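You operate a simulated robot arm through the tools that you are given. There is no shell and no other tool. Be economical: measure what you need, move in short steps, check, and stop when the job is done.

Carry out the task below with a simulated robot arm. There is one attempt and no reset: what you move stays moved.

Task
Free the green lever, centre both bubbles with their knobs, and lock it.

Only the result counts: the job must be done as asked and must still hold three seconds after the hand-in. Knocking over, shifting, dropping, spilling or breaking anything else fails it.

Robot
A 6-joint arm with a two-finger parallel gripper, fixed in place. Base frame: the origin is at the foot of the arm, x ahead of it, y to its left, z up. Readings come in m, degrees, newtons and seconds.
With the tool pointing down near the work surface it reaches from about 0.26 to 0.68 m from the base axis. Its first joint turns from -66.0 to 66.0 degrees. Payload 2.9 kg.
The TCP is the grasp point between the finger pads, 0.03 m short of the fingertips. In the tool frame z runs along the fingers and y along their closing line. Largest opening 0.11 m; finger width 0.02, thickness 0.01; the body of the gripper, 0.048 by 0.112 m, starts 0.055 m behind the TCP.
Orientation is that of the tool frame in the base frame, as a unit quaternion [w, x, y, z]. With the fingers straight down and closing along the base's y, the tool's x points along the base's -x, its y along +y and its z along -z.

Tools
- The arm moves only by the tool drive_tool. Its argument "deltas" is a list of rows, each an object of numbers (a shift or turn left out is 0, a gripper value left out holds the last): "tx", "ty", "tz": the shift along the base's x, y, z in m; "ax", "ay", "az": the turn, a rotation vector about the base's x, y, z in degrees. In form: [{"tx": .., "ty": .., "tz": .., "ax": .., "ay": .., "az": ..}, ...]. A call has 1 to 20 rows; each row is the pose to reach, as a shift and turn from the pose commanded when the call began. "fingers" is the opening in per cent of the stroke, from 0 (shut) to 100 (fully open), set as the call begins (left out, the last holds). Each row takes 0.2 s and may step no farther than 0.05 m and 8.6 degrees from the row before; otherwise, or with a gripper value out of range, the whole call is refused. Where a pose cannot be reached the arm comes as near as it can. A force on the tool above 40 N (or 10 N above the force at the start of the call, whichever is more), or a blocked arm, ends the call early, and 0.2 s more pass. Each finger travels about 0.108 m/s and halts on what it meets, pressing with about 21 N; the grip force reading is that of the motor and also rises with nothing between the fingers. The clock runs only during rows and for 0.2 s after the last one: add rows that repeat a pose to give the fingers time. The reply holds the time, the measured pose of the TCP, the force on the tool along the base axes, the opening and the grip force, in the units named above and with some noise, and new pictures: "show" is both (left out), scene, wrist or none.
- Cameras (640 x 400 px; columns grow to the right, rows downward): "scene" is fixed at [0.0869, 0.4401, 1.3988]; the picture's right is [-0.68, -0.74, 0.00], its down [-0.32, 0.29, -0.90] and it looks along [0.66, -0.61, -0.43] (base axes); focal length 309 px, centre (320, 200). "wrist" rides on the gripper at [-0.036, 0, -0.057] in the tool frame; the picture's right is [0.00, -1.00, 0.00], its down [0.97, 0.00, -0.24] and it looks along [0.24, 0.00, 0.97] (tool axes); focal length 218 px, centre (320, 200).
- probe_pixels(camera, pixels): for up to 12 pixels [column, row] of the newest picture of that camera ("zoom" is the newest enlarged one), the place [x, y, z] in the base frame of the surface seen there, good to about 0.002 m. It takes no simulated time.
- enlarge(camera, box): a new picture of the part [left, top, right, bottom] of that camera's present view, enlarged. It takes no simulated time.
- close_job(): hands the job in; it is judged then, once.

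Go step by step. Measure first, check grasps and placings, and put right what went wrong. The budget is 80 turns and 120 pictures, counting those below and the enlarged ones. Unless the task says otherwise, let go and move clear before handing in, and close with one line.

The tools are called after "Call:" by a JSON object that holds its "name" and its "arguments". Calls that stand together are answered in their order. drive_tool: Moves the arm, as the interface text tells. Its arguments: {"type":"object","properties":{"deltas":{"type":"array"},"fingers":{"type":"number"},"show":{"type":"string","enum":["both","scene","wrist","none"]}},"required":["deltas"]} The other tools are called the same way: probe_pixels (camera, pixels) gives the place of the surface under pixels of a picture; enlarge (camera, box) takes an enlarged picture of a part of a camera's view; close_job () hands the job in.

At the start:

```text
clock: 0.0
eef_pos: [0.3617, -0.1045, 1.1194]
orientation: [0.001, 0.0, 1.0, 0.0]
wrist_force: [0.6, -0.2, 0.3]
finger_gap: 0.1097
grip_force: 0.0
```

scene: 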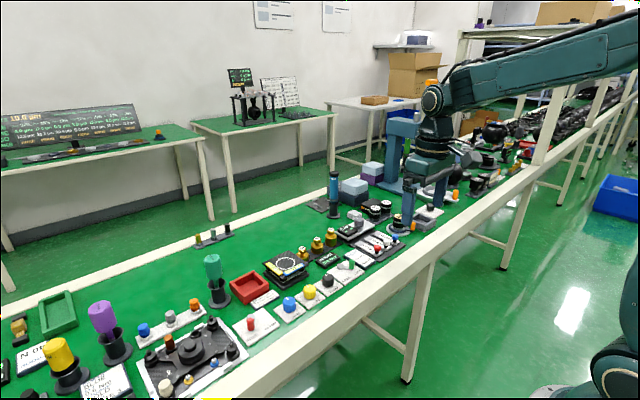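
wrist: 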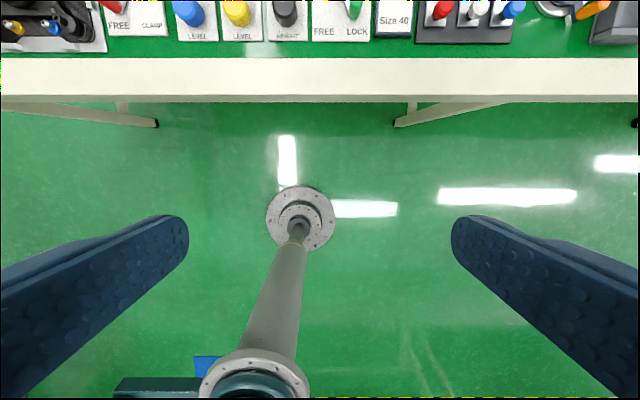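

The scene shows a row of controls: a red FREE/CLAMP lever, blue and yellow LEVEL knobs, a black HEIGHT knob, and a green FREE/LOCK lever around (345,265). I'll enlarge the area.

Call:
{"name": "enlarge", "arguments": {"camera": "scene", "box": [230, 200, 420, 345]}}

Call:
{"name": "enlarge", "arguments": {"camera": "wrist", "box": [90, 0, 530, 60]}}

Call:
{"name": "probe_pixels", "arguments": {"camera": "scene", "pixels": [[290, 305], [310, 292], [328, 281], [347, 266], [287, 268], [318, 244], [331, 238], [303, 254], [330, 258], [251, 323]]}}

```text
2.76 times, centred on (325, 272) of scene
```

zoom: 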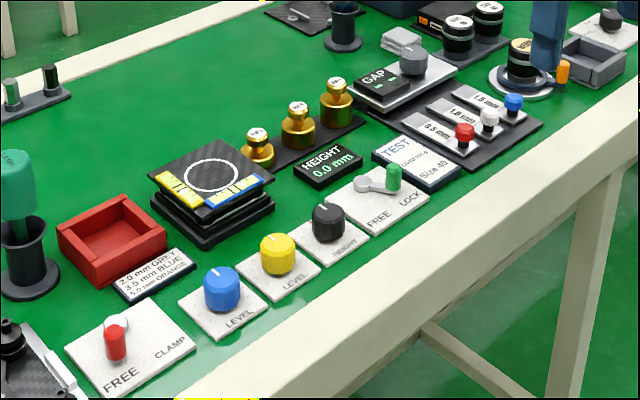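

```text
1.45 times, centred on (310, 30) of wrist
```

zoom: 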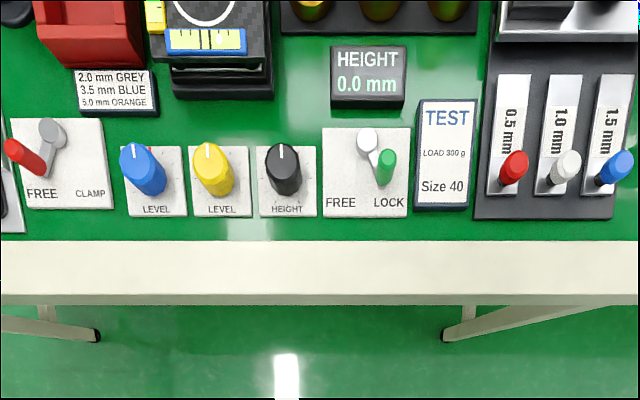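

```text
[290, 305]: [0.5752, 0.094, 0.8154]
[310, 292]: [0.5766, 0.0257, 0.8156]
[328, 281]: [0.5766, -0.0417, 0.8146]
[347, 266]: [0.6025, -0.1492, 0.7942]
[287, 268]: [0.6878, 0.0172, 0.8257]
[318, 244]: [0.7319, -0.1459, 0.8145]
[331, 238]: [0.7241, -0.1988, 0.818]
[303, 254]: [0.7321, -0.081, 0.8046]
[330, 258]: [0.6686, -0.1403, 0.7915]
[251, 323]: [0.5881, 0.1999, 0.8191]
```

The panel and vials are located: knobs at x≈0.576 with y≈0.094 (blue), 0.026 (yellow), -0.042 (black), and the green lever now points to LOCK. I'll move above the controls for a closer view.

Call:
{"name": "drive_tool", "arguments": {"deltas": [{"tx": 0.04}, {"tx": 0.08}, {"tx": 0.12, "tz": -0.02}, {"tx": 0.16, "tz": -0.04}, {"tx": 0.2, "tz": -0.06}, {"tx": 0.2, "tz": -0.08}, {"tx": 0.2, "tz": -0.08}], "show": "wrist"}}

```text
clock: 1.6
eef_pos: [0.564, -0.1067, 1.0398]
orientation: [0.0, -0.001, 1.0, 0.0]
wrist_force: [-1.0, -0.6, 0.0]
finger_gap: 0.1101
grip_force: 0.1
```

wrist: 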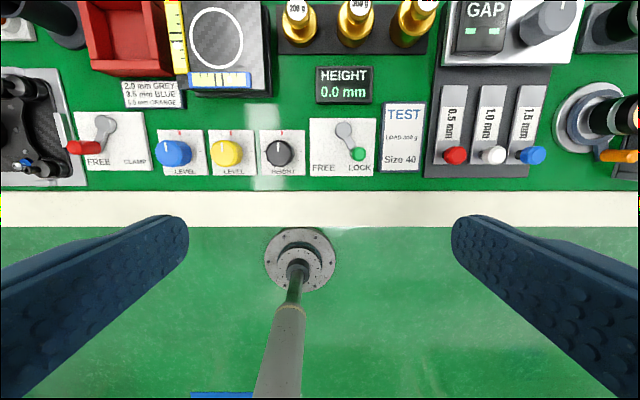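

Call:
{"name": "enlarge", "arguments": {"camera": "wrist", "box": [150, 0, 270, 100]}}

Call:
{"name": "enlarge", "arguments": {"camera": "wrist", "box": [130, 100, 390, 190]}}

Call:
{"name": "probe_pixels", "arguments": {"camera": "wrist", "pixels": [[344, 129], [358, 154], [375, 120], [375, 173], [310, 120], [174, 152], [229, 152], [279, 152], [220, 80], [174, 30], [330, 140], [351, 142]]}}

```text
4.00 times, centred on (210, 50) of wrist
```

zoom: 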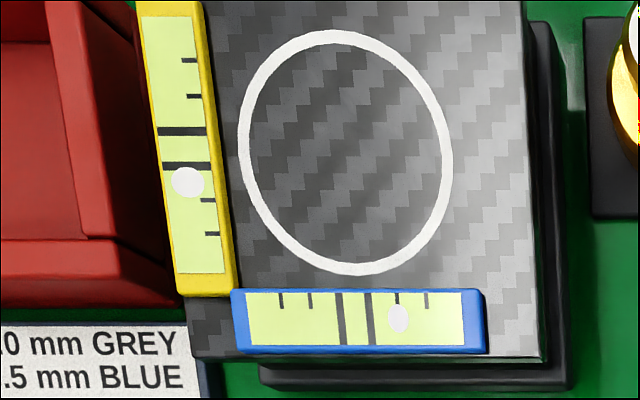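

```text
2.46 times, centred on (260, 145) of wrist
```

zoom: 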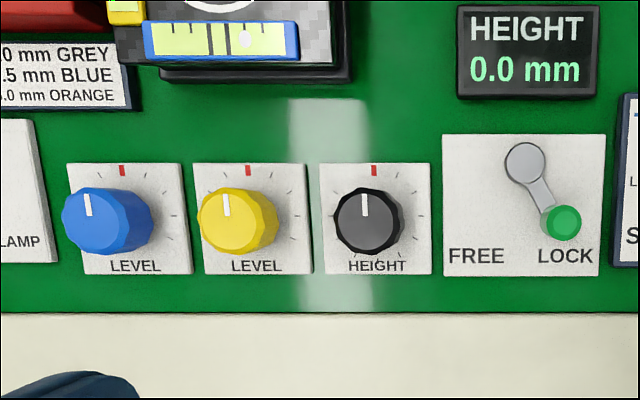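

```text
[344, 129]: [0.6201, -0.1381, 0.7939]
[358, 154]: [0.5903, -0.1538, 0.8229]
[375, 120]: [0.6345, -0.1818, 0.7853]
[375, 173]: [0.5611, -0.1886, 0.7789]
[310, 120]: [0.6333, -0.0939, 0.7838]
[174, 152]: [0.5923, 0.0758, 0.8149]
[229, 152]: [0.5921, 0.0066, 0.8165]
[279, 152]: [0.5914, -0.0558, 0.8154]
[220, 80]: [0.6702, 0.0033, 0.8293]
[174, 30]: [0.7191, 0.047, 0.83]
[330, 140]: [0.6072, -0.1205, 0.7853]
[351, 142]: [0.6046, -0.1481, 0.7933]
```

The yellow bubble sits toward -x of its marks and the blue bubble toward -y. The lever pivot is near (0.620,-0.138) and the handle top near (0.590,-0.154,0.823). I'll descend above the handle with a small opening.

Call:
{"name": "drive_tool", "arguments": {"deltas": [{"tx": 0.01, "ty": -0.02, "tz": -0.03}, {"tx": 0.02, "ty": -0.04, "tz": -0.07}, {"tx": 0.026, "ty": -0.047, "tz": -0.11}, {"tx": 0.026, "ty": -0.047, "tz": -0.15}, {"tx": 0.026, "ty": -0.047, "tz": -0.16}, {"tx": 0.026, "ty": -0.047, "tz": -0.16}], "fingers": 36, "show": "wrist"}}

```text
clock: 3.0
eef_pos: [0.5875, -0.1552, 0.8803]
orientation: [0.0, -0.001, 1.0, 0.0]
wrist_force: [-0.2, -0.4, -0.5]
finger_gap: 0.0397
grip_force: 0.1
```

wrist: 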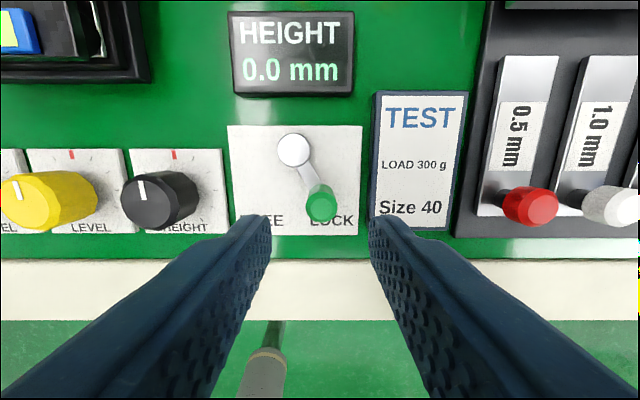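

Call:
{"name": "probe_pixels", "arguments": {"camera": "wrist", "pixels": [[321, 206], [309, 206], [333, 206], [321, 194], [321, 216], [294, 150], [294, 136], [294, 164], [250, 205], [245, 128], [372, 215], [361, 150]]}}

```text
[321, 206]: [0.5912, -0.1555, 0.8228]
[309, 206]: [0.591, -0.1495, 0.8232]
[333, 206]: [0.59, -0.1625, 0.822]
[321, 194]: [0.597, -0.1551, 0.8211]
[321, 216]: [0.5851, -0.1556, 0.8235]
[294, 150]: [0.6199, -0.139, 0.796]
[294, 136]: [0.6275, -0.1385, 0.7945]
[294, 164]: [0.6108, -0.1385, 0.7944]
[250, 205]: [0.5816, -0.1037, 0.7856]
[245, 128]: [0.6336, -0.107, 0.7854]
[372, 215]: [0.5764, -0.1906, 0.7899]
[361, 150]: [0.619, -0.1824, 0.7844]
```

The handle centre is (0.591,-0.156) with radius ≈7 mm, and the pivot is at (0.620,-0.139), so LOCK is at about +30° and FREE should be the mirror image. I'll descend around the handle and narrow the fingers loosely.

Call:
{"name": "drive_tool", "arguments": {"deltas": [{"tx": 0.002, "tz": -0.02}, {"tx": 0.002, "tz": -0.047}, {"tx": 0.002, "tz": -0.047}], "show": "none"}}

Call:
{"name": "drive_tool", "arguments": {"deltas": [{"ty": 0.0}, {"ty": 0.008}, {"ty": 0.016}, {"ty": 0.024}, {"ty": 0.032}, {"ty": 0.037}, {"ty": 0.037}], "fingers": 20, "show": "wrist"}}

```text
clock: 3.8
eef_pos: [0.5885, -0.1538, 0.8329]
orientation: [0.0, 0.0, 1.0, 0.0]
wrist_force: [1.0, 0.9, -0.1]
finger_gap: 0.0396
grip_force: 0.1
```

```text
clock: 5.4
eef_pos: [0.5902, -0.1159, 0.8324]
orientation: [0.001, 0.001, 1.0, 0.0]
wrist_force: [2.3, -7.0, -0.3]
finger_gap: 0.0255
grip_force: 3.1
```

wrist: 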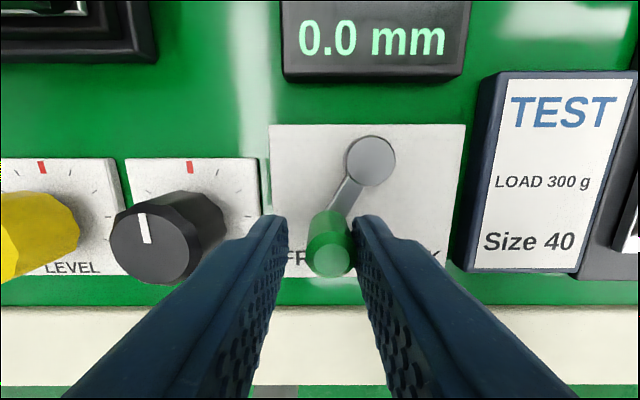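

The handle has swung to the FREE side with -7 N of resistance. I'll nudge a little more to make sure it reaches the stop, then open and rise.

Call:
{"name": "drive_tool", "arguments": {"deltas": [{"ty": 0.002}, {"ty": 0.004}, {"ty": 0.004}], "show": "none"}}

Call:
{"name": "drive_tool", "arguments": {"deltas": [{"ty": -0.004}, {"ty": -0.004}, {"ty": -0.004, "tz": 0.04}, {"ty": -0.004, "tz": 0.08}, {"ty": 0.03, "tz": 0.1}, {"ty": 0.07, "tz": 0.1}, {"ty": 0.07, "tz": 0.1}], "fingers": 36, "show": "both"}}

```text
clock: 6.2
eef_pos: [0.5906, -0.1139, 0.8318]
orientation: [0.001, 0.002, 1.0, -0.001]
wrist_force: [6.8, -18.1, -2.8]
finger_gap: 0.031
grip_force: 9.9
```

```text
clock: 7.8
eef_pos: [0.5891, -0.0394, 0.9322]
orientation: [0.0, 0.0, 1.0, 0.0]
wrist_force: [0.5, -0.8, -0.3]
finger_gap: 0.0395
grip_force: 0.2
```

scene: 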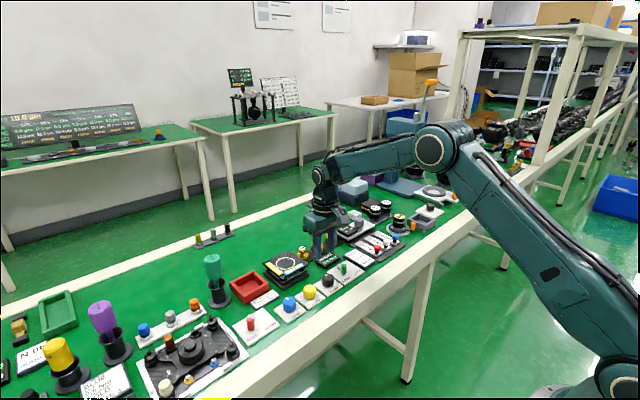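
wrist: 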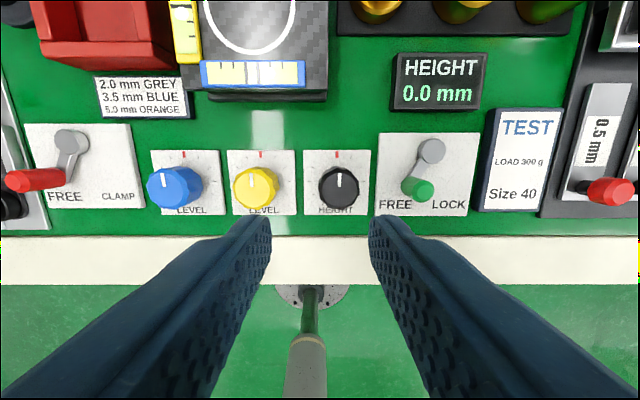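

The handle is at FREE (418,188). Now I'll look at the vials and measure the knobs.

Call:
{"name": "enlarge", "arguments": {"camera": "wrist", "box": [160, 0, 320, 100]}}

Call:
{"name": "probe_pixels", "arguments": {"camera": "wrist", "pixels": [[168, 188], [150, 190], [186, 190], [168, 172], [168, 205], [250, 188], [234, 190], [267, 190], [250, 172], [250, 207], [150, 152], [228, 152]]}}

Call:
{"name": "enlarge", "arguments": {"camera": "wrist", "box": [130, 130, 330, 230]}}

```text
4.00 times, centred on (240, 50) of wrist
```

zoom: 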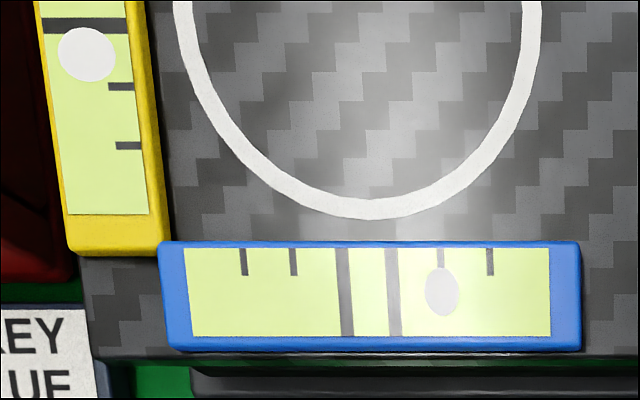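

```text
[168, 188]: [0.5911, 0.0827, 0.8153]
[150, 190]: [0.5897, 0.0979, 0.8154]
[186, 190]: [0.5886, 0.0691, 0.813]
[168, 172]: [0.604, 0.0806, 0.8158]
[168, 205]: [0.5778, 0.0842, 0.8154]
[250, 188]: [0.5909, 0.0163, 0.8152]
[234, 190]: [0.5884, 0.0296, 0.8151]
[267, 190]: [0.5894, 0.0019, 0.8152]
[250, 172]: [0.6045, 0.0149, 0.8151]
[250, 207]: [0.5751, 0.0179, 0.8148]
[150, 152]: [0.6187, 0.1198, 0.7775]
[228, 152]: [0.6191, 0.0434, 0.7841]
```

```text
3.20 times, centred on (230, 180) of wrist
```

zoom: 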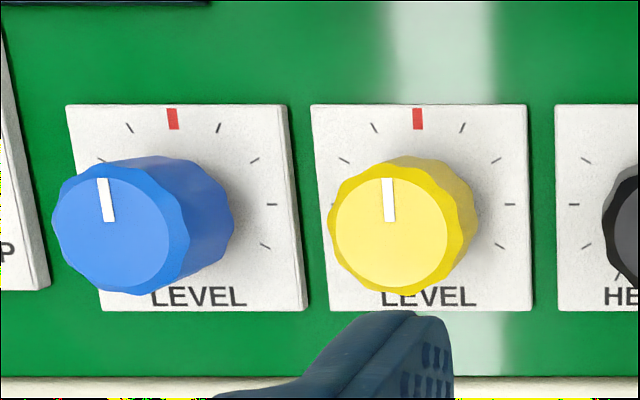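

Knob centres are blue (0.590, 0.083) and yellow (0.590, 0.0155), radius ≈15 mm, top z≈0.815. I'll move over the yellow knob, descend and grip it.

Call:
{"name": "drive_tool", "arguments": {"deltas": [{"tx": 0.001, "ty": 0.03}, {"tx": 0.001, "ty": 0.055, "tz": -0.02}, {"tx": 0.001, "ty": 0.055, "tz": -0.06}, {"tx": 0.001, "ty": 0.055, "tz": -0.06}], "fingers": 43, "show": "wrist"}}

```text
clock: 8.8
eef_pos: [0.5898, 0.014, 0.8739]
orientation: [0.0, 0.0, 1.0, 0.0]
wrist_force: [0.3, -0.4, 1.1]
finger_gap: 0.0474
grip_force: 0.0
```

wrist: 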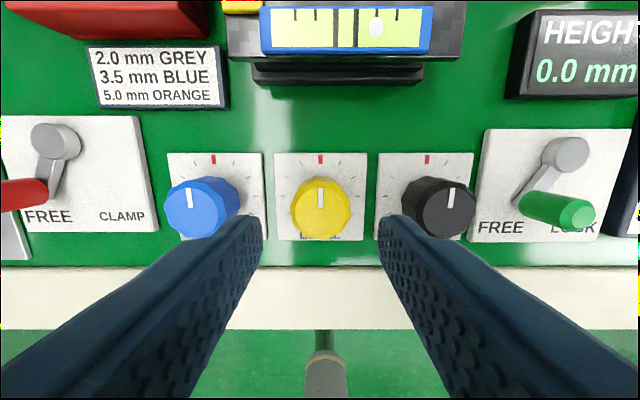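

The yellow knob is centred at (320,205) between the fingers. I'll descend and close.

Call:
{"name": "drive_tool", "arguments": {"deltas": [{"tz": -0.03}, {"tz": -0.051}, {"tz": -0.051}], "show": "none"}}

Call:
{"name": "drive_tool", "arguments": {"deltas": [{"tz": 0}, {"tz": 0}, {"tz": 0}], "fingers": 20, "show": "wrist"}}

```text
clock: 9.6
eef_pos: [0.5902, 0.0142, 0.8238]
orientation: [0.0, 0.0, 1.0, -0.001]
wrist_force: [-0.6, -0.3, -0.1]
finger_gap: 0.0476
grip_force: 0.0
```

```text
clock: 10.4
eef_pos: [0.5905, 0.0153, 0.8231]
orientation: [0.0, -0.001, 1.0, 0.0]
wrist_force: [1.5, 5.2, -4.4]
finger_gap: 0.0336
grip_force: 45.1
```

wrist: 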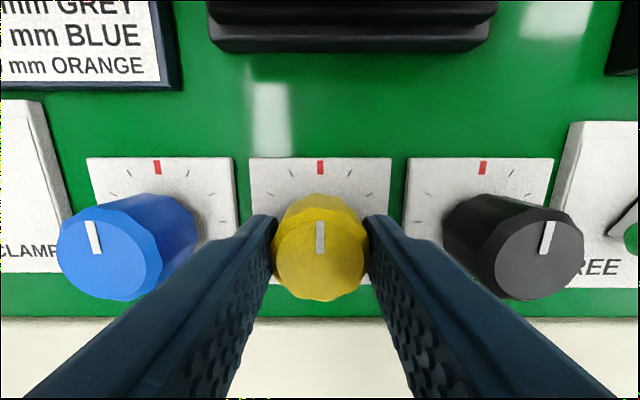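

Gripped at 33.6 mm. I'll turn +24° about z and look at the vials from the scene camera.

Call:
{"name": "enlarge", "arguments": {"camera": "scene", "box": [255, 240, 325, 290]}}

Call:
{"name": "drive_tool", "arguments": {"deltas": [{"az": 6}, {"az": 12}, {"az": 18}, {"az": 24}, {"az": 24}], "show": "wrist"}}

Call:
{"name": "enlarge", "arguments": {"camera": "scene", "box": [255, 240, 325, 290]}}

```text
8.00 times, centred on (290, 265) of scene
```

zoom: 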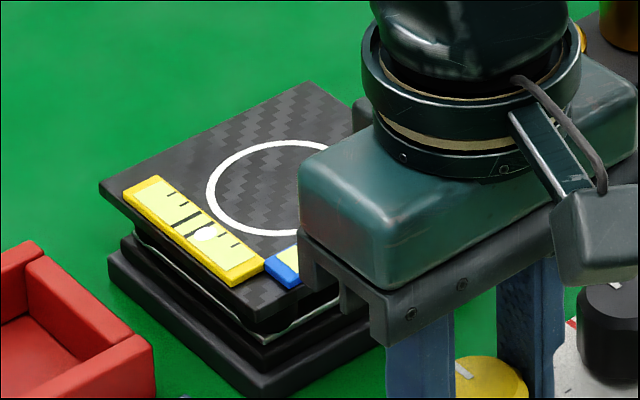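

```text
clock: 11.6
eef_pos: [0.5903, 0.0146, 0.8224]
orientation: [-0.001, -0.21, 0.978, 0.0]
wrist_force: [-14.2, 14.6, 12.6]
finger_gap: 0.0336
grip_force: 45.3
```

wrist: 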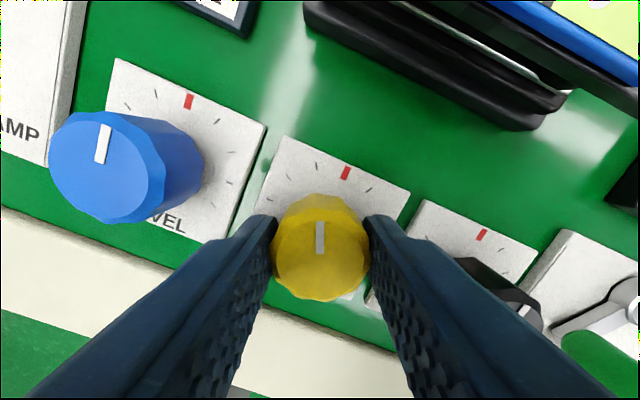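

```text
8.00 times, centred on (290, 265) of scene
```

zoom: 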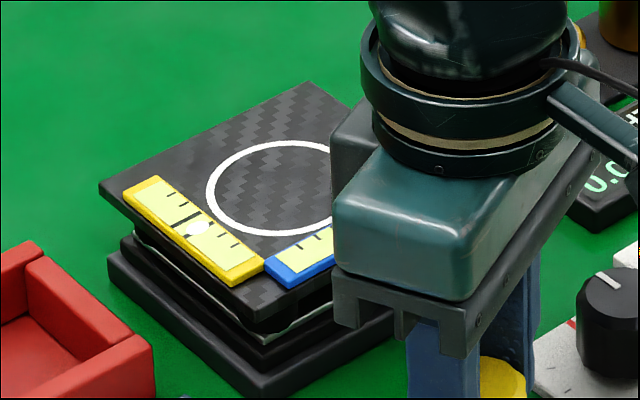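

The yellow bubble moved toward centre with +24°. I'll continue +24° and zoom tighter.

Call:
{"name": "drive_tool", "arguments": {"deltas": [{"az": 6}, {"az": 12}, {"az": 18}, {"az": 24}, {"az": 24}, {"az": 24}], "show": "none"}}

Call:
{"name": "enlarge", "arguments": {"camera": "scene", "box": [267, 258, 297, 278]}}

```text
clock: 12.6
eef_pos: [0.5905, 0.0153, 0.8234]
orientation: [-0.002, -0.387, 0.922, 0.002]
wrist_force: [-6.5, 2.8, 5.7]
finger_gap: 0.0335
grip_force: 45.1
stopped in row 4: the force on the tool passed its limit (the readings are from after the stop); the commanded pose is now the measured one
```

```text
16.00 times, centred on (282, 268) of scene
```

zoom: 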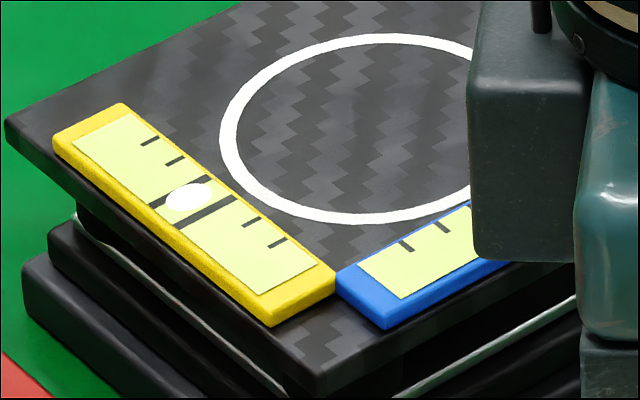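

The yellow bubble at zoom (190,198) is now nearly midway between its bold lines. I'll release, rise and turn the tool back, then view from above.

Call:
{"name": "drive_tool", "arguments": {"deltas": [{"az": 0}, {"az": 0}, {"tz": 0.03}, {"tz": 0.06}, {"az": -8, "tz": 0.09}, {"az": -16, "tz": 0.12}, {"az": -24, "tz": 0.13}, {"az": -32, "tz": 0.13}, {"az": -40, "tz": 0.13}, {"az": -45.5, "tz": 0.13}, {"az": -45.5, "tz": 0.13}], "fingers": 43, "show": "wrist"}}

Call:
{"name": "enlarge", "arguments": {"camera": "wrist", "box": [200, 0, 400, 125]}}

```text
clock: 15.0
eef_pos: [0.5897, 0.0143, 0.952]
orientation: [-0.001, 0.001, 1.0, 0.002]
wrist_force: [-0.2, 0.4, -0.7]
finger_gap: 0.0473
grip_force: 0.1
```

wrist: 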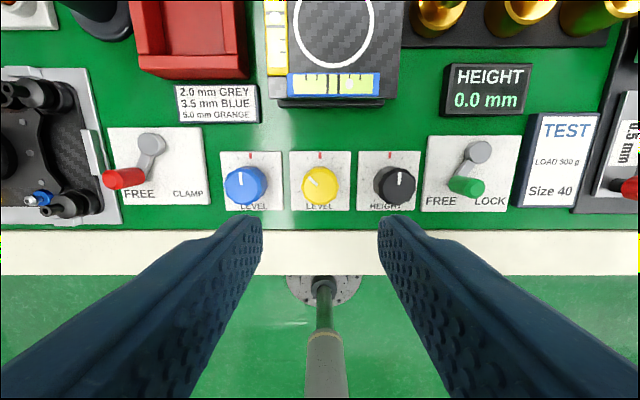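

```text
3.20 times, centred on (300, 62) of wrist
```

zoom: 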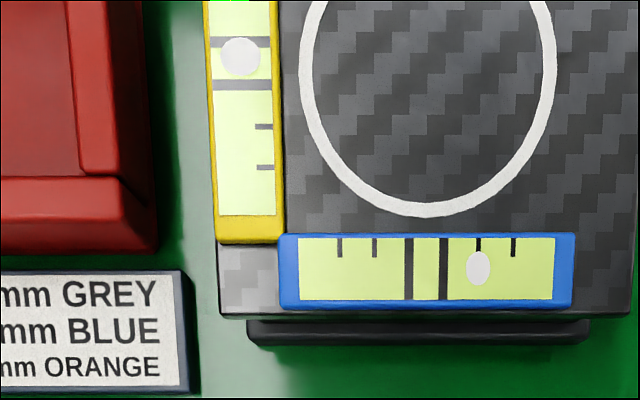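

Yellow is slightly over (about 0.16 of the line spacing), which I'll trim later at ~40° per spacing. Blue is ~1.5 spacings off, so ~59°; I'll go to the blue knob.

Call:
{"name": "drive_tool", "arguments": {"deltas": [{"ty": 0.035}, {"ty": 0.0675, "tz": -0.02}, {"ty": 0.0675, "tz": -0.06}, {"ty": 0.0675, "tz": -0.078}, {"ty": 0.0675, "tz": -0.078}], "fingers": 43, "show": "wrist"}}

```text
clock: 16.2
eef_pos: [0.5885, 0.0823, 0.8735]
orientation: [-0.001, 0.0, 1.0, 0.002]
wrist_force: [-0.4, -0.5, -0.2]
finger_gap: 0.0473
grip_force: 0.1
```

wrist: 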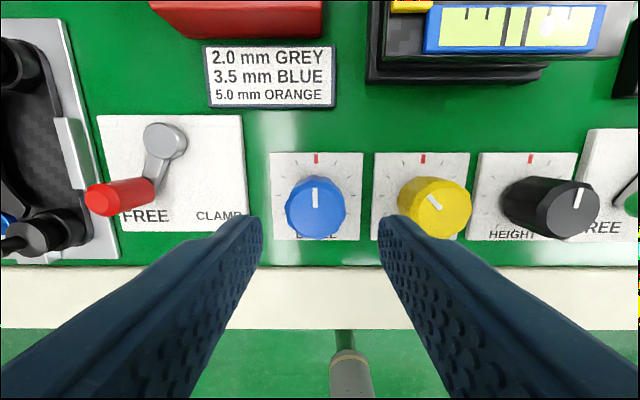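

The blue knob is centred at col 316, about 2 mm to +y. I'll correct, descend and grip.

Call:
{"name": "drive_tool", "arguments": {"deltas": [{"tx": 0.0005, "ty": 0.0015, "tz": -0.03}, {"tx": 0.0005, "ty": 0.0015, "tz": -0.051}, {"tx": 0.0005, "ty": 0.0015, "tz": -0.051}], "show": "none"}}

Call:
{"name": "drive_tool", "arguments": {"deltas": [{"tz": 0}, {"tz": 0}, {"tz": 0}], "fingers": 20, "show": "none"}}

Call:
{"name": "drive_tool", "arguments": {"deltas": [{"az": 6}, {"az": 12}, {"az": 18}, {"az": 24}, {"az": 24}], "show": "wrist"}}

Call:
{"name": "enlarge", "arguments": {"camera": "scene", "box": [255, 240, 325, 290]}}

```text
clock: 17.0
eef_pos: [0.5888, 0.083, 0.8231]
orientation: [-0.001, 0.0, 1.0, 0.001]
wrist_force: [0.7, -0.5, -0.3]
finger_gap: 0.047
grip_force: 0.1
```

```text
clock: 17.8
eef_pos: [0.5902, 0.0843, 0.8218]
orientation: [-0.001, -0.001, 1.0, 0.002]
wrist_force: [1.3, 9.7, -3.7]
finger_gap: 0.0335
grip_force: 45.4
```

```text
clock: 19.0
eef_pos: [0.5908, 0.0855, 0.8221]
orientation: [-0.002, -0.21, 0.978, 0.002]
wrist_force: [-5.3, 20.4, -13.0]
finger_gap: 0.0335
grip_force: 45.2
```

wrist: 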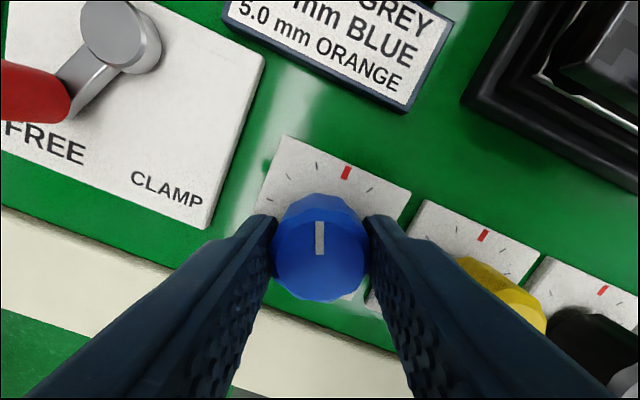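

```text
8.00 times, centred on (290, 265) of scene
```

zoom: 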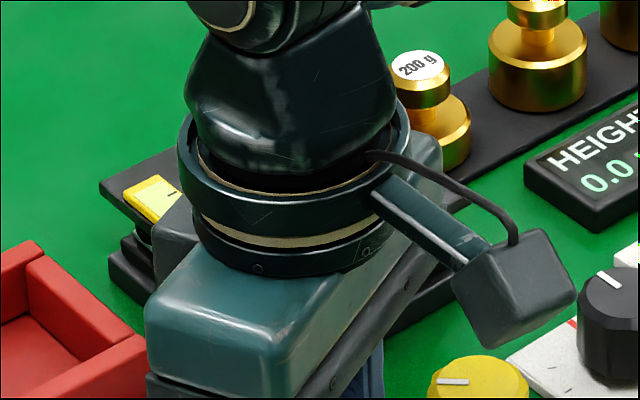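

The scene view of the blue vial is blocked by the gripper, so I'll release and rise straight back to check the direction of change.

Call:
{"name": "drive_tool", "arguments": {"deltas": [{"az": 0}, {"az": 0}, {"tz": 0.03}, {"tz": 0.06}, {"tz": 0.09, "az": -8}, {"tz": 0.13, "az": -16}, {"tz": 0.13, "az": -24}, {"tz": 0.13, "az": -24}], "fingers": 43, "show": "wrist"}}

Call:
{"name": "enlarge", "arguments": {"camera": "wrist", "box": [360, 0, 520, 100]}}

```text
clock: 20.8
eef_pos: [0.5904, 0.0844, 0.9533]
orientation: [0.0, 0.001, 1.0, 0.001]
wrist_force: [0.7, -0.4, -0.4]
finger_gap: 0.0473
grip_force: 0.0
```

wrist: 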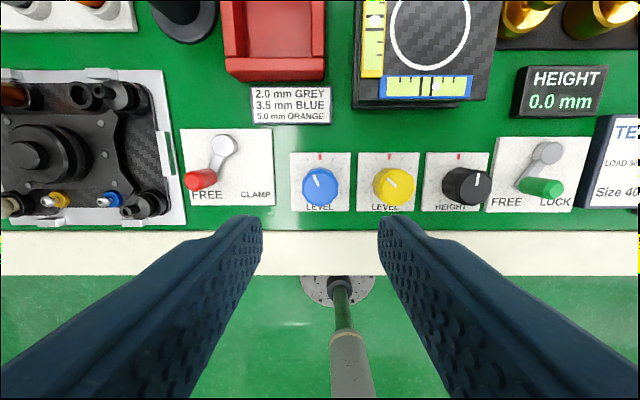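

```text
4.00 times, centred on (440, 50) of wrist
```

zoom: 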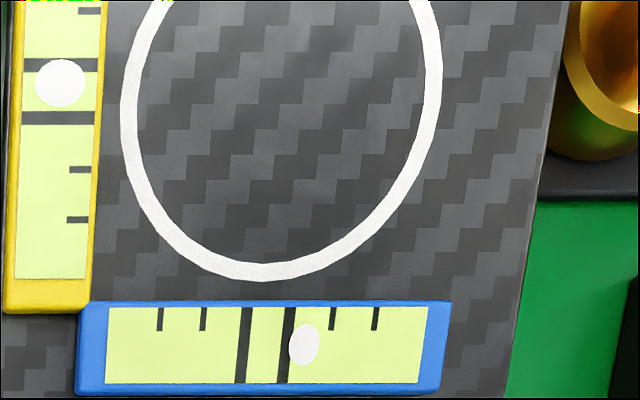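

Blue moved the right way: it's now 0.92 spacing off (zoom lines 243/286, bubble 304), at ≈41° per spacing, so +38° remains. I'll regrip blue.

Call:
{"name": "drive_tool", "arguments": {"deltas": [{"ty": 0.001, "tz": -0.04}, {"ty": 0.001, "tz": -0.08}, {"ty": 0.001, "tz": -0.11}, {"ty": 0.001, "tz": -0.13}, {"ty": 0.001, "tz": -0.13}], "show": "none"}}

Call:
{"name": "drive_tool", "arguments": {"deltas": [{"tz": 0}, {"tz": 0}, {"tz": 0}], "fingers": 20, "show": "none"}}

Call:
{"name": "drive_tool", "arguments": {"deltas": [{"az": 5}, {"az": 10}, {"az": 15}, {"az": 20}, {"az": 25}, {"az": 30}, {"az": 34}, {"az": 38}, {"az": 38}], "show": "none"}}

```text
clock: 22.0
eef_pos: [0.5918, 0.0855, 0.8226]
orientation: [-0.001, 0.0, 1.0, 0.001]
wrist_force: [0.5, -0.8, -0.1]
finger_gap: 0.0474
grip_force: 0.0
```

```text
clock: 22.8
eef_pos: [0.5925, 0.0837, 0.8232]
orientation: [-0.001, 0.0, 1.0, 0.002]
wrist_force: [1.8, -4.1, -4.0]
finger_gap: 0.0333
grip_force: 45.0
```

```text
clock: 24.8
eef_pos: [0.5918, 0.085, 0.823]
orientation: [0.001, -0.327, 0.945, 0.002]
wrist_force: [13.5, 15.4, -14.7]
finger_gap: 0.0333
grip_force: 44.9
```

Turned 38° with the grip held. I'll release, rise and go above the yellow knob for a check from overhead.

Call:
{"name": "drive_tool", "arguments": {"deltas": [{"az": 0}, {"az": 0}, {"tz": 0.03}, {"tz": 0.06}, {"tz": 0.09, "az": -8}, {"tz": 0.13, "az": -16}, {"tz": 0.13, "az": -24}, {"tz": 0.13, "ty": -0.03, "az": -32}, {"tz": 0.13, "ty": -0.0685, "tx": -0.001, "az": -38}, {"tz": 0.13, "ty": -0.0685, "tx": -0.001, "az": -38}], "fingers": 43, "show": "wrist"}}

Call:
{"name": "enlarge", "arguments": {"camera": "wrist", "box": [240, 0, 400, 100]}}

```text
clock: 27.0
eef_pos: [0.5885, 0.015, 0.9539]
orientation: [-0.001, 0.001, 1.0, 0.001]
wrist_force: [-0.5, 0.4, 0.2]
finger_gap: 0.0473
grip_force: 0.0
```

wrist: 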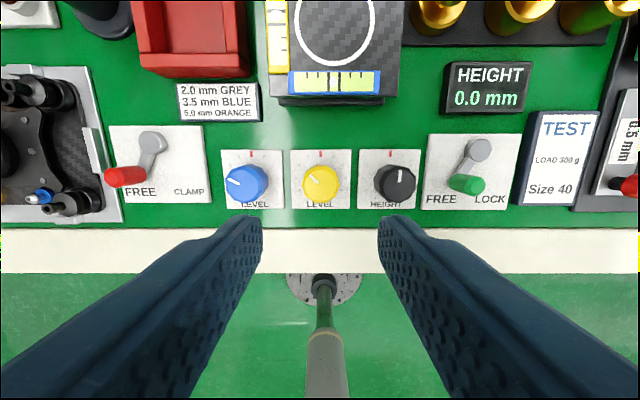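

```text
4.00 times, centred on (320, 50) of wrist
```

zoom: 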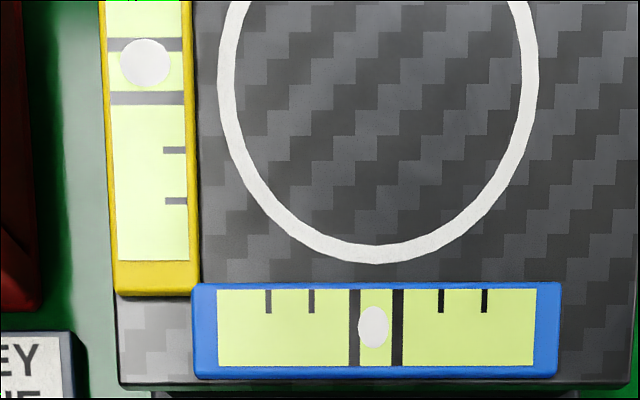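

Blue is centred within 0.07 spacing (lines 354/398, bubble 373). Yellow is 0.14 over (lines 44/97, bubble 63), so I'll trim it by -6°.

Call:
{"name": "drive_tool", "arguments": {"deltas": [{"tx": 0.001, "tz": -0.04}, {"tx": 0.001, "tz": -0.08}, {"tx": 0.001, "tz": -0.11}, {"tx": 0.001, "tz": -0.13}, {"tx": 0.001, "tz": -0.13}], "show": "none"}}

Call:
{"name": "drive_tool", "arguments": {"deltas": [{"tz": 0}, {"tz": 0}, {"tz": 0}], "fingers": 20, "show": "none"}}

Call:
{"name": "drive_tool", "arguments": {"deltas": [{"az": -3}, {"az": -6}, {"az": -6}], "show": "none"}}

Call:
{"name": "drive_tool", "arguments": {"deltas": [{"az": 0}, {"az": 0}, {"tz": 0.03}, {"tz": 0.06}, {"tz": 0.09, "az": 6}, {"tz": 0.13, "az": 6}, {"tz": 0.13, "az": 6}], "fingers": 43, "show": "wrist"}}

Call:
{"name": "enlarge", "arguments": {"camera": "wrist", "box": [240, 0, 400, 100]}}

```text
clock: 28.2
eef_pos: [0.591, 0.0149, 0.8233]
orientation: [-0.001, 0.0, 1.0, 0.001]
wrist_force: [0.4, 0.3, 0.0]
finger_gap: 0.0474
grip_force: 0.1
```

```text
clock: 29.0
eef_pos: [0.589, 0.0142, 0.824]
orientation: [-0.001, 0.0, 1.0, 0.002]
wrist_force: [1.4, 4.8, -3.8]
finger_gap: 0.0332
grip_force: 45.1
```

```text
clock: 29.8
eef_pos: [0.5906, 0.0157, 0.824]
orientation: [-0.001, 0.053, 0.999, 0.001]
wrist_force: [-3.8, 1.6, -4.3]
finger_gap: 0.0335
grip_force: 44.8
```

```text
clock: 31.4
eef_pos: [0.5912, 0.0138, 0.9533]
orientation: [-0.001, 0.0, 1.0, 0.001]
wrist_force: [0.2, 0.3, -0.3]
finger_gap: 0.0474
grip_force: 0.1
```

wrist: 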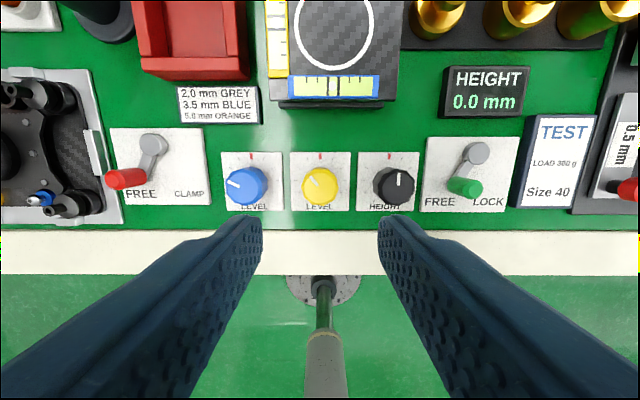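

```text
4.00 times, centred on (320, 50) of wrist
```

zoom: 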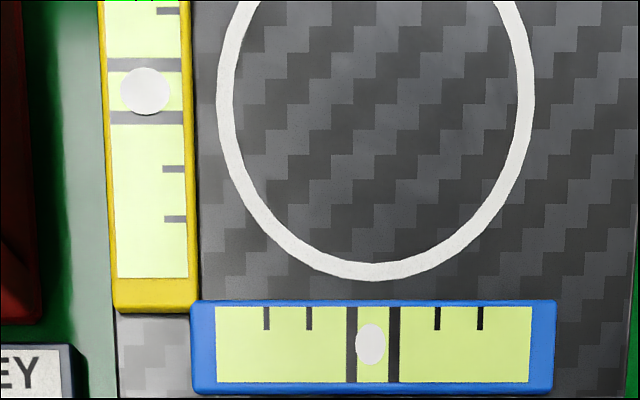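

Yellow is centred (64.5/118, bubble 90.5). Blue is about 0.07 spacing over, so I'll give it a -3° trim as well.

Call:
{"name": "drive_tool", "arguments": {"deltas": [{"ty": 0.035}, {"tx": 0.001, "ty": 0.069, "tz": -0.04}, {"tx": 0.001, "ty": 0.069, "tz": -0.08}, {"tx": 0.001, "ty": 0.069, "tz": -0.11}, {"tx": 0.001, "ty": 0.069, "tz": -0.13}, {"tx": 0.001, "ty": 0.069, "tz": -0.13}], "show": "none"}}

Call:
{"name": "drive_tool", "arguments": {"deltas": [{"tz": 0}, {"tz": 0}, {"tz": 0}], "fingers": 20, "show": "none"}}

Call:
{"name": "drive_tool", "arguments": {"deltas": [{"az": -1.5}, {"az": -3}, {"az": -3}], "show": "none"}}

Call:
{"name": "drive_tool", "arguments": {"deltas": [{"az": 0}, {"az": 0}, {"tz": 0.03}, {"tz": 0.06}, {"tz": 0.09, "az": 3}, {"tz": 0.13, "ty": -0.03, "az": 3}, {"tz": 0.13, "ty": -0.069, "az": 3}, {"tz": 0.13, "ty": -0.069, "az": 3}], "fingers": 43, "show": "wrist"}}

Call:
{"name": "enlarge", "arguments": {"camera": "wrist", "box": [240, 0, 400, 100]}}

```text
refused: row 2 steps farther than a row can; nothing moved
```

```text
clock: 32.2
eef_pos: [0.5916, 0.0151, 0.9534]
orientation: [-0.001, 0.0, 1.0, 0.001]
wrist_force: [0.0, 0.8, -0.7]
finger_gap: 0.0219
grip_force: 0.0
```

```text
clock: 33.0
eef_pos: [0.5918, 0.0155, 0.9547]
orientation: [-0.002, 0.026, 1.0, 0.002]
wrist_force: [-0.3, 0.0, -0.7]
finger_gap: 0.0221
grip_force: 0.0
```

```text
clock: 34.8
eef_pos: [0.5912, -0.0531, 1.083]
orientation: [0.0, 0.0, 1.0, 0.001]
wrist_force: [-0.1, -1.3, 0.4]
finger_gap: 0.0473
grip_force: 0.1
```

wrist: 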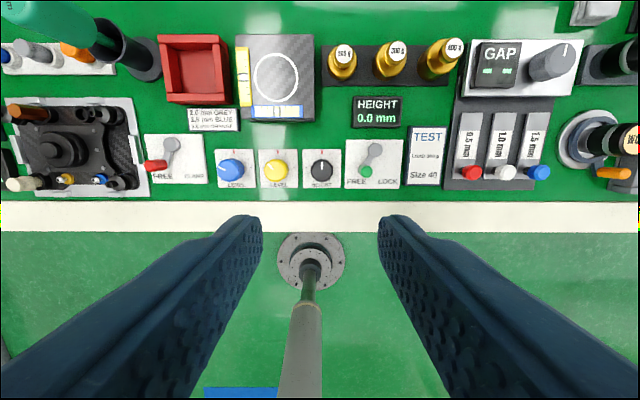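

```text
4.00 times, centred on (320, 50) of wrist
```

zoom: 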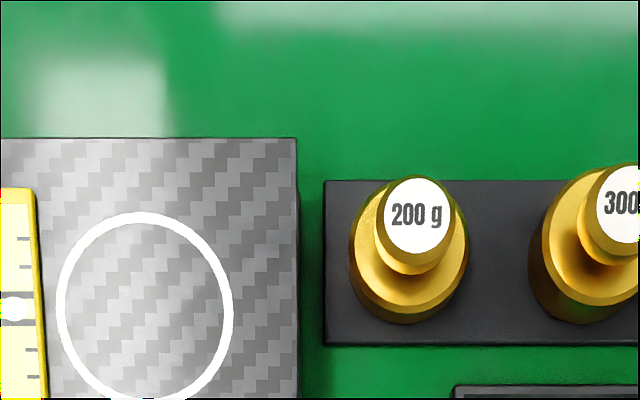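

The first row step was too large and was refused, so the remaining calls only moved in the air; nothing was touched. I'll redo it one step at a time, going above the blue knob first.

Call:
{"name": "drive_tool", "arguments": {"deltas": [{"ty": 0.03, "tz": -0.03}, {"ty": 0.06, "tz": -0.06}, {"ty": 0.09, "tz": -0.09}, {"ty": 0.12, "tz": -0.12}, {"ty": 0.138, "tz": -0.15}, {"ty": 0.138, "tz": -0.19}, {"ty": 0.138, "tz": -0.208}, {"ty": 0.138, "tz": -0.208}], "fingers": 43, "show": "wrist"}}

```text
clock: 36.6
eef_pos: [0.5907, 0.0865, 0.8749]
orientation: [-0.001, 0.001, 1.0, 0.002]
wrist_force: [1.0, -0.9, -0.4]
finger_gap: 0.0473
grip_force: 0.1
```

wrist: 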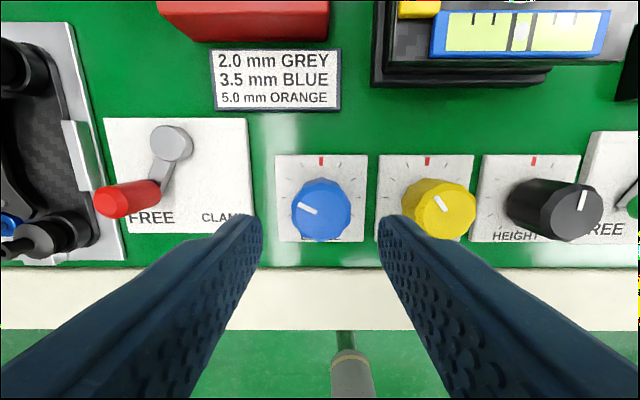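

The blue knob is centred at (320,208). I'll descend.

Call:
{"name": "drive_tool", "arguments": {"deltas": [{"tz": -0.03}, {"tz": -0.051}, {"tz": -0.051}], "show": "none"}}

Call:
{"name": "drive_tool", "arguments": {"deltas": [{"tz": 0}, {"tz": 0}, {"tz": 0}], "fingers": 20, "show": "none"}}

Call:
{"name": "drive_tool", "arguments": {"deltas": [{"az": -1.5}, {"az": -3}, {"az": -3}], "show": "none"}}

```text
clock: 37.4
eef_pos: [0.5916, 0.086, 0.8251]
orientation: [0.0, 0.0, 1.0, 0.002]
wrist_force: [0.1, -0.3, -0.2]
finger_gap: 0.0475
grip_force: 0.0
```

```text
clock: 38.2
eef_pos: [0.5914, 0.085, 0.8252]
orientation: [-0.001, 0.002, 1.0, 0.002]
wrist_force: [1.3, -5.5, -2.0]
finger_gap: 0.0334
grip_force: 45.1
```

```text
clock: 39.0
eef_pos: [0.5906, 0.085, 0.8254]
orientation: [-0.001, 0.027, 1.0, 0.002]
wrist_force: [-1.5, -6.8, -0.1]
finger_gap: 0.0332
grip_force: 44.9
```

The trim is done with the grip steady, so I'll release, rise and check from above.

Call:
{"name": "drive_tool", "arguments": {"deltas": [{"az": 0}, {"az": 0}, {"tz": 0.03}, {"tz": 0.06}, {"tz": 0.09, "az": 3}, {"tz": 0.12, "ty": -0.03, "az": 3}, {"tz": 0.13, "ty": -0.07, "az": 3}, {"tz": 0.13, "ty": -0.07, "az": 3}], "fingers": 43, "show": "wrist"}}

Call:
{"name": "enlarge", "arguments": {"camera": "wrist", "box": [240, 0, 400, 100]}}

```text
clock: 40.8
eef_pos: [0.5914, 0.0131, 0.9544]
orientation: [-0.001, 0.0, 1.0, 0.001]
wrist_force: [0.2, -0.6, -0.1]
finger_gap: 0.0472
grip_force: 0.1
```

wrist: 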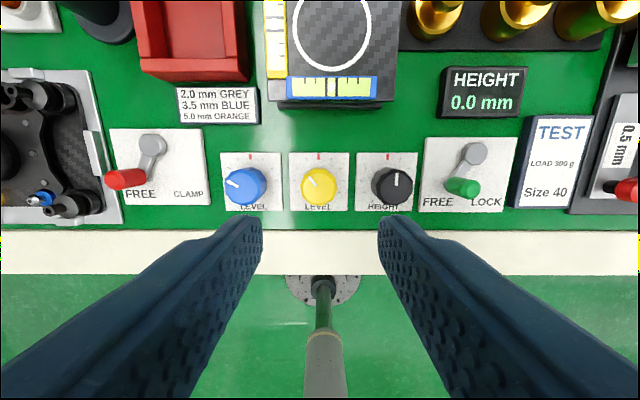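

```text
4.00 times, centred on (320, 50) of wrist
```

zoom: 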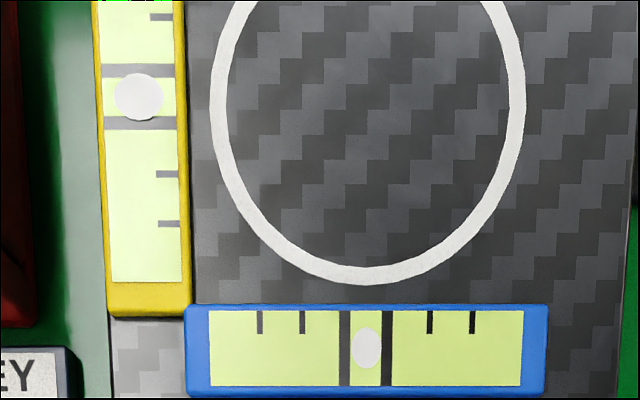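

Both bubbles are now centred (blue 344.5/387 with bubble 366; yellow 71/123 with bubble 97). I'll move above the green handle to lock it.

Call:
{"name": "drive_tool", "arguments": {"deltas": [{"ty": -0.04}, {"ty": -0.08}, {"ty": -0.12, "tz": -0.02}, {"ty": -0.1365, "tz": -0.05}, {"ty": -0.1365, "tz": -0.072}, {"ty": -0.1365, "tz": -0.072}], "fingers": 36, "show": "wrist"}}

Call:
{"name": "probe_pixels", "arguments": {"camera": "wrist", "pixels": [[320, 206], [310, 206], [330, 206], [348, 150]]}}

```text
clock: 42.2
eef_pos: [0.5916, -0.1214, 0.8808]
orientation: [-0.001, 0.001, 1.0, 0.002]
wrist_force: [0.2, 0.2, 0.2]
finger_gap: 0.0396
grip_force: 0.1
```

wrist: 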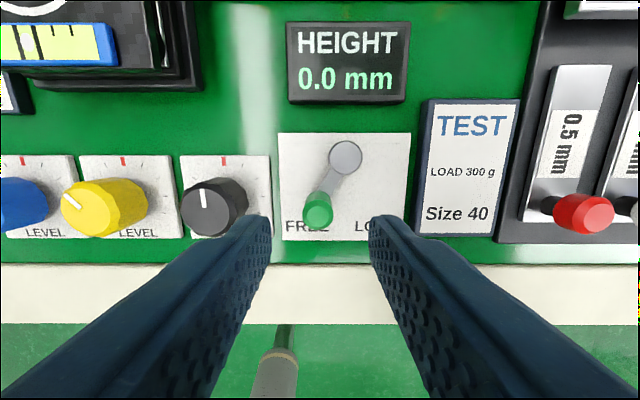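

```text
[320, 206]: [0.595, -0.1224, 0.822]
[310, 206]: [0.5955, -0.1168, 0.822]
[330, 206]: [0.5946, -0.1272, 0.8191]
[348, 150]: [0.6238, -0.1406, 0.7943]
```

The handle at (319,208) is between the fingers. I'll descend and push to the LOCK side.

Call:
{"name": "drive_tool", "arguments": {"deltas": [{"tz": -0.02}, {"tz": -0.048}, {"tz": -0.048}], "show": "none"}}

Call:
{"name": "drive_tool", "arguments": {"deltas": [{"ty": 0.0}, {"ty": -0.008}, {"ty": -0.016}, {"ty": -0.024}, {"ty": -0.032}, {"ty": -0.038}, {"ty": -0.04}, {"ty": -0.042}, {"ty": -0.042}], "fingers": 20, "show": "none"}}

```text
clock: 43.0
eef_pos: [0.5919, -0.1227, 0.8339]
orientation: [-0.001, -0.001, 1.0, 0.002]
wrist_force: [-0.4, -0.7, -0.7]
finger_gap: 0.0397
grip_force: 0.0
```

```text
clock: 45.0
eef_pos: [0.5916, -0.162, 0.8339]
orientation: [-0.002, -0.001, 1.0, 0.002]
wrist_force: [3.2, 16.3, 2.3]
finger_gap: 0.0304
grip_force: 8.3
```

The push met a 16 N stop at y≈-0.162. I'll ease off, open, rise and move to view the result.

Call:
{"name": "drive_tool", "arguments": {"deltas": [{"ty": 0.005}, {"ty": 0.005}, {"ty": 0.005, "tz": 0.04}, {"ty": 0.005, "tz": 0.08}, {"ty": 0.04, "tz": 0.11}, {"ty": 0.08, "tz": 0.12}, {"ty": 0.12, "tz": 0.12}, {"ty": 0.145, "tz": 0.12}, {"ty": 0.145, "tz": 0.12}], "fingers": 36, "show": "both"}}

Call:
{"name": "enlarge", "arguments": {"camera": "wrist", "box": [220, 0, 380, 100]}}

Call:
{"name": "enlarge", "arguments": {"camera": "wrist", "box": [380, 100, 540, 230]}}

```text
clock: 47.0
eef_pos: [0.5909, -0.018, 0.9544]
orientation: [-0.001, 0.0, 1.0, 0.002]
wrist_force: [0.3, 0.8, 0.5]
finger_gap: 0.0397
grip_force: 0.0
```

scene: 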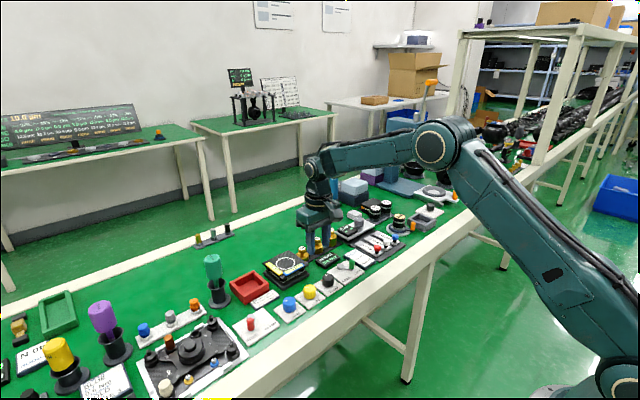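
wrist: 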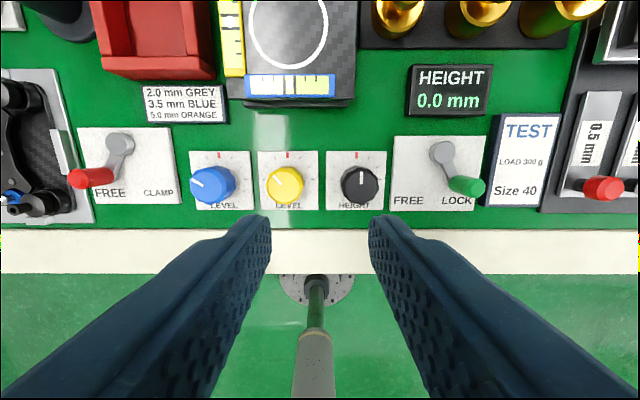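

```text
4.00 times, centred on (300, 50) of wrist
```

zoom: 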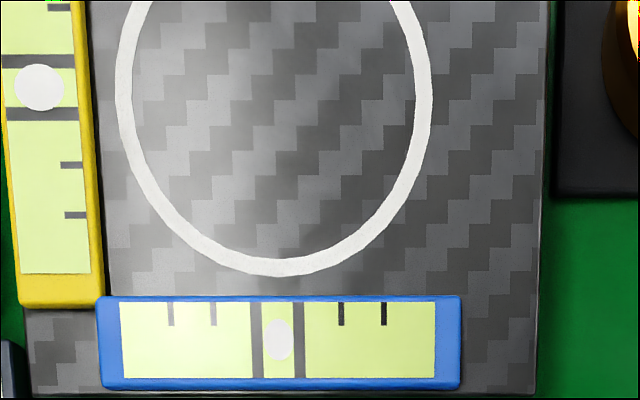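

```text
3.08 times, centred on (460, 165) of wrist
```

zoom: 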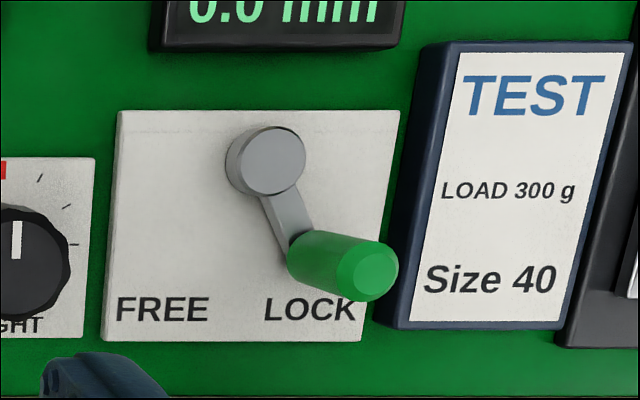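

The lever is back at LOCK, both bubbles sit midway between their lines (yellow 61/113 with bubble 88; blue 256/299 with bubble 278), and the arm is clear. I'm handing in.

Call:
{"name": "close_job", "arguments": {}}

```text
The job is handed in.
```

I freed the green lever, centred both bubbles with the blue and yellow knobs, and set the lever back to LOCK. The pictures just before hand-in showed both bubbles still centred after locking and nothing else moved.
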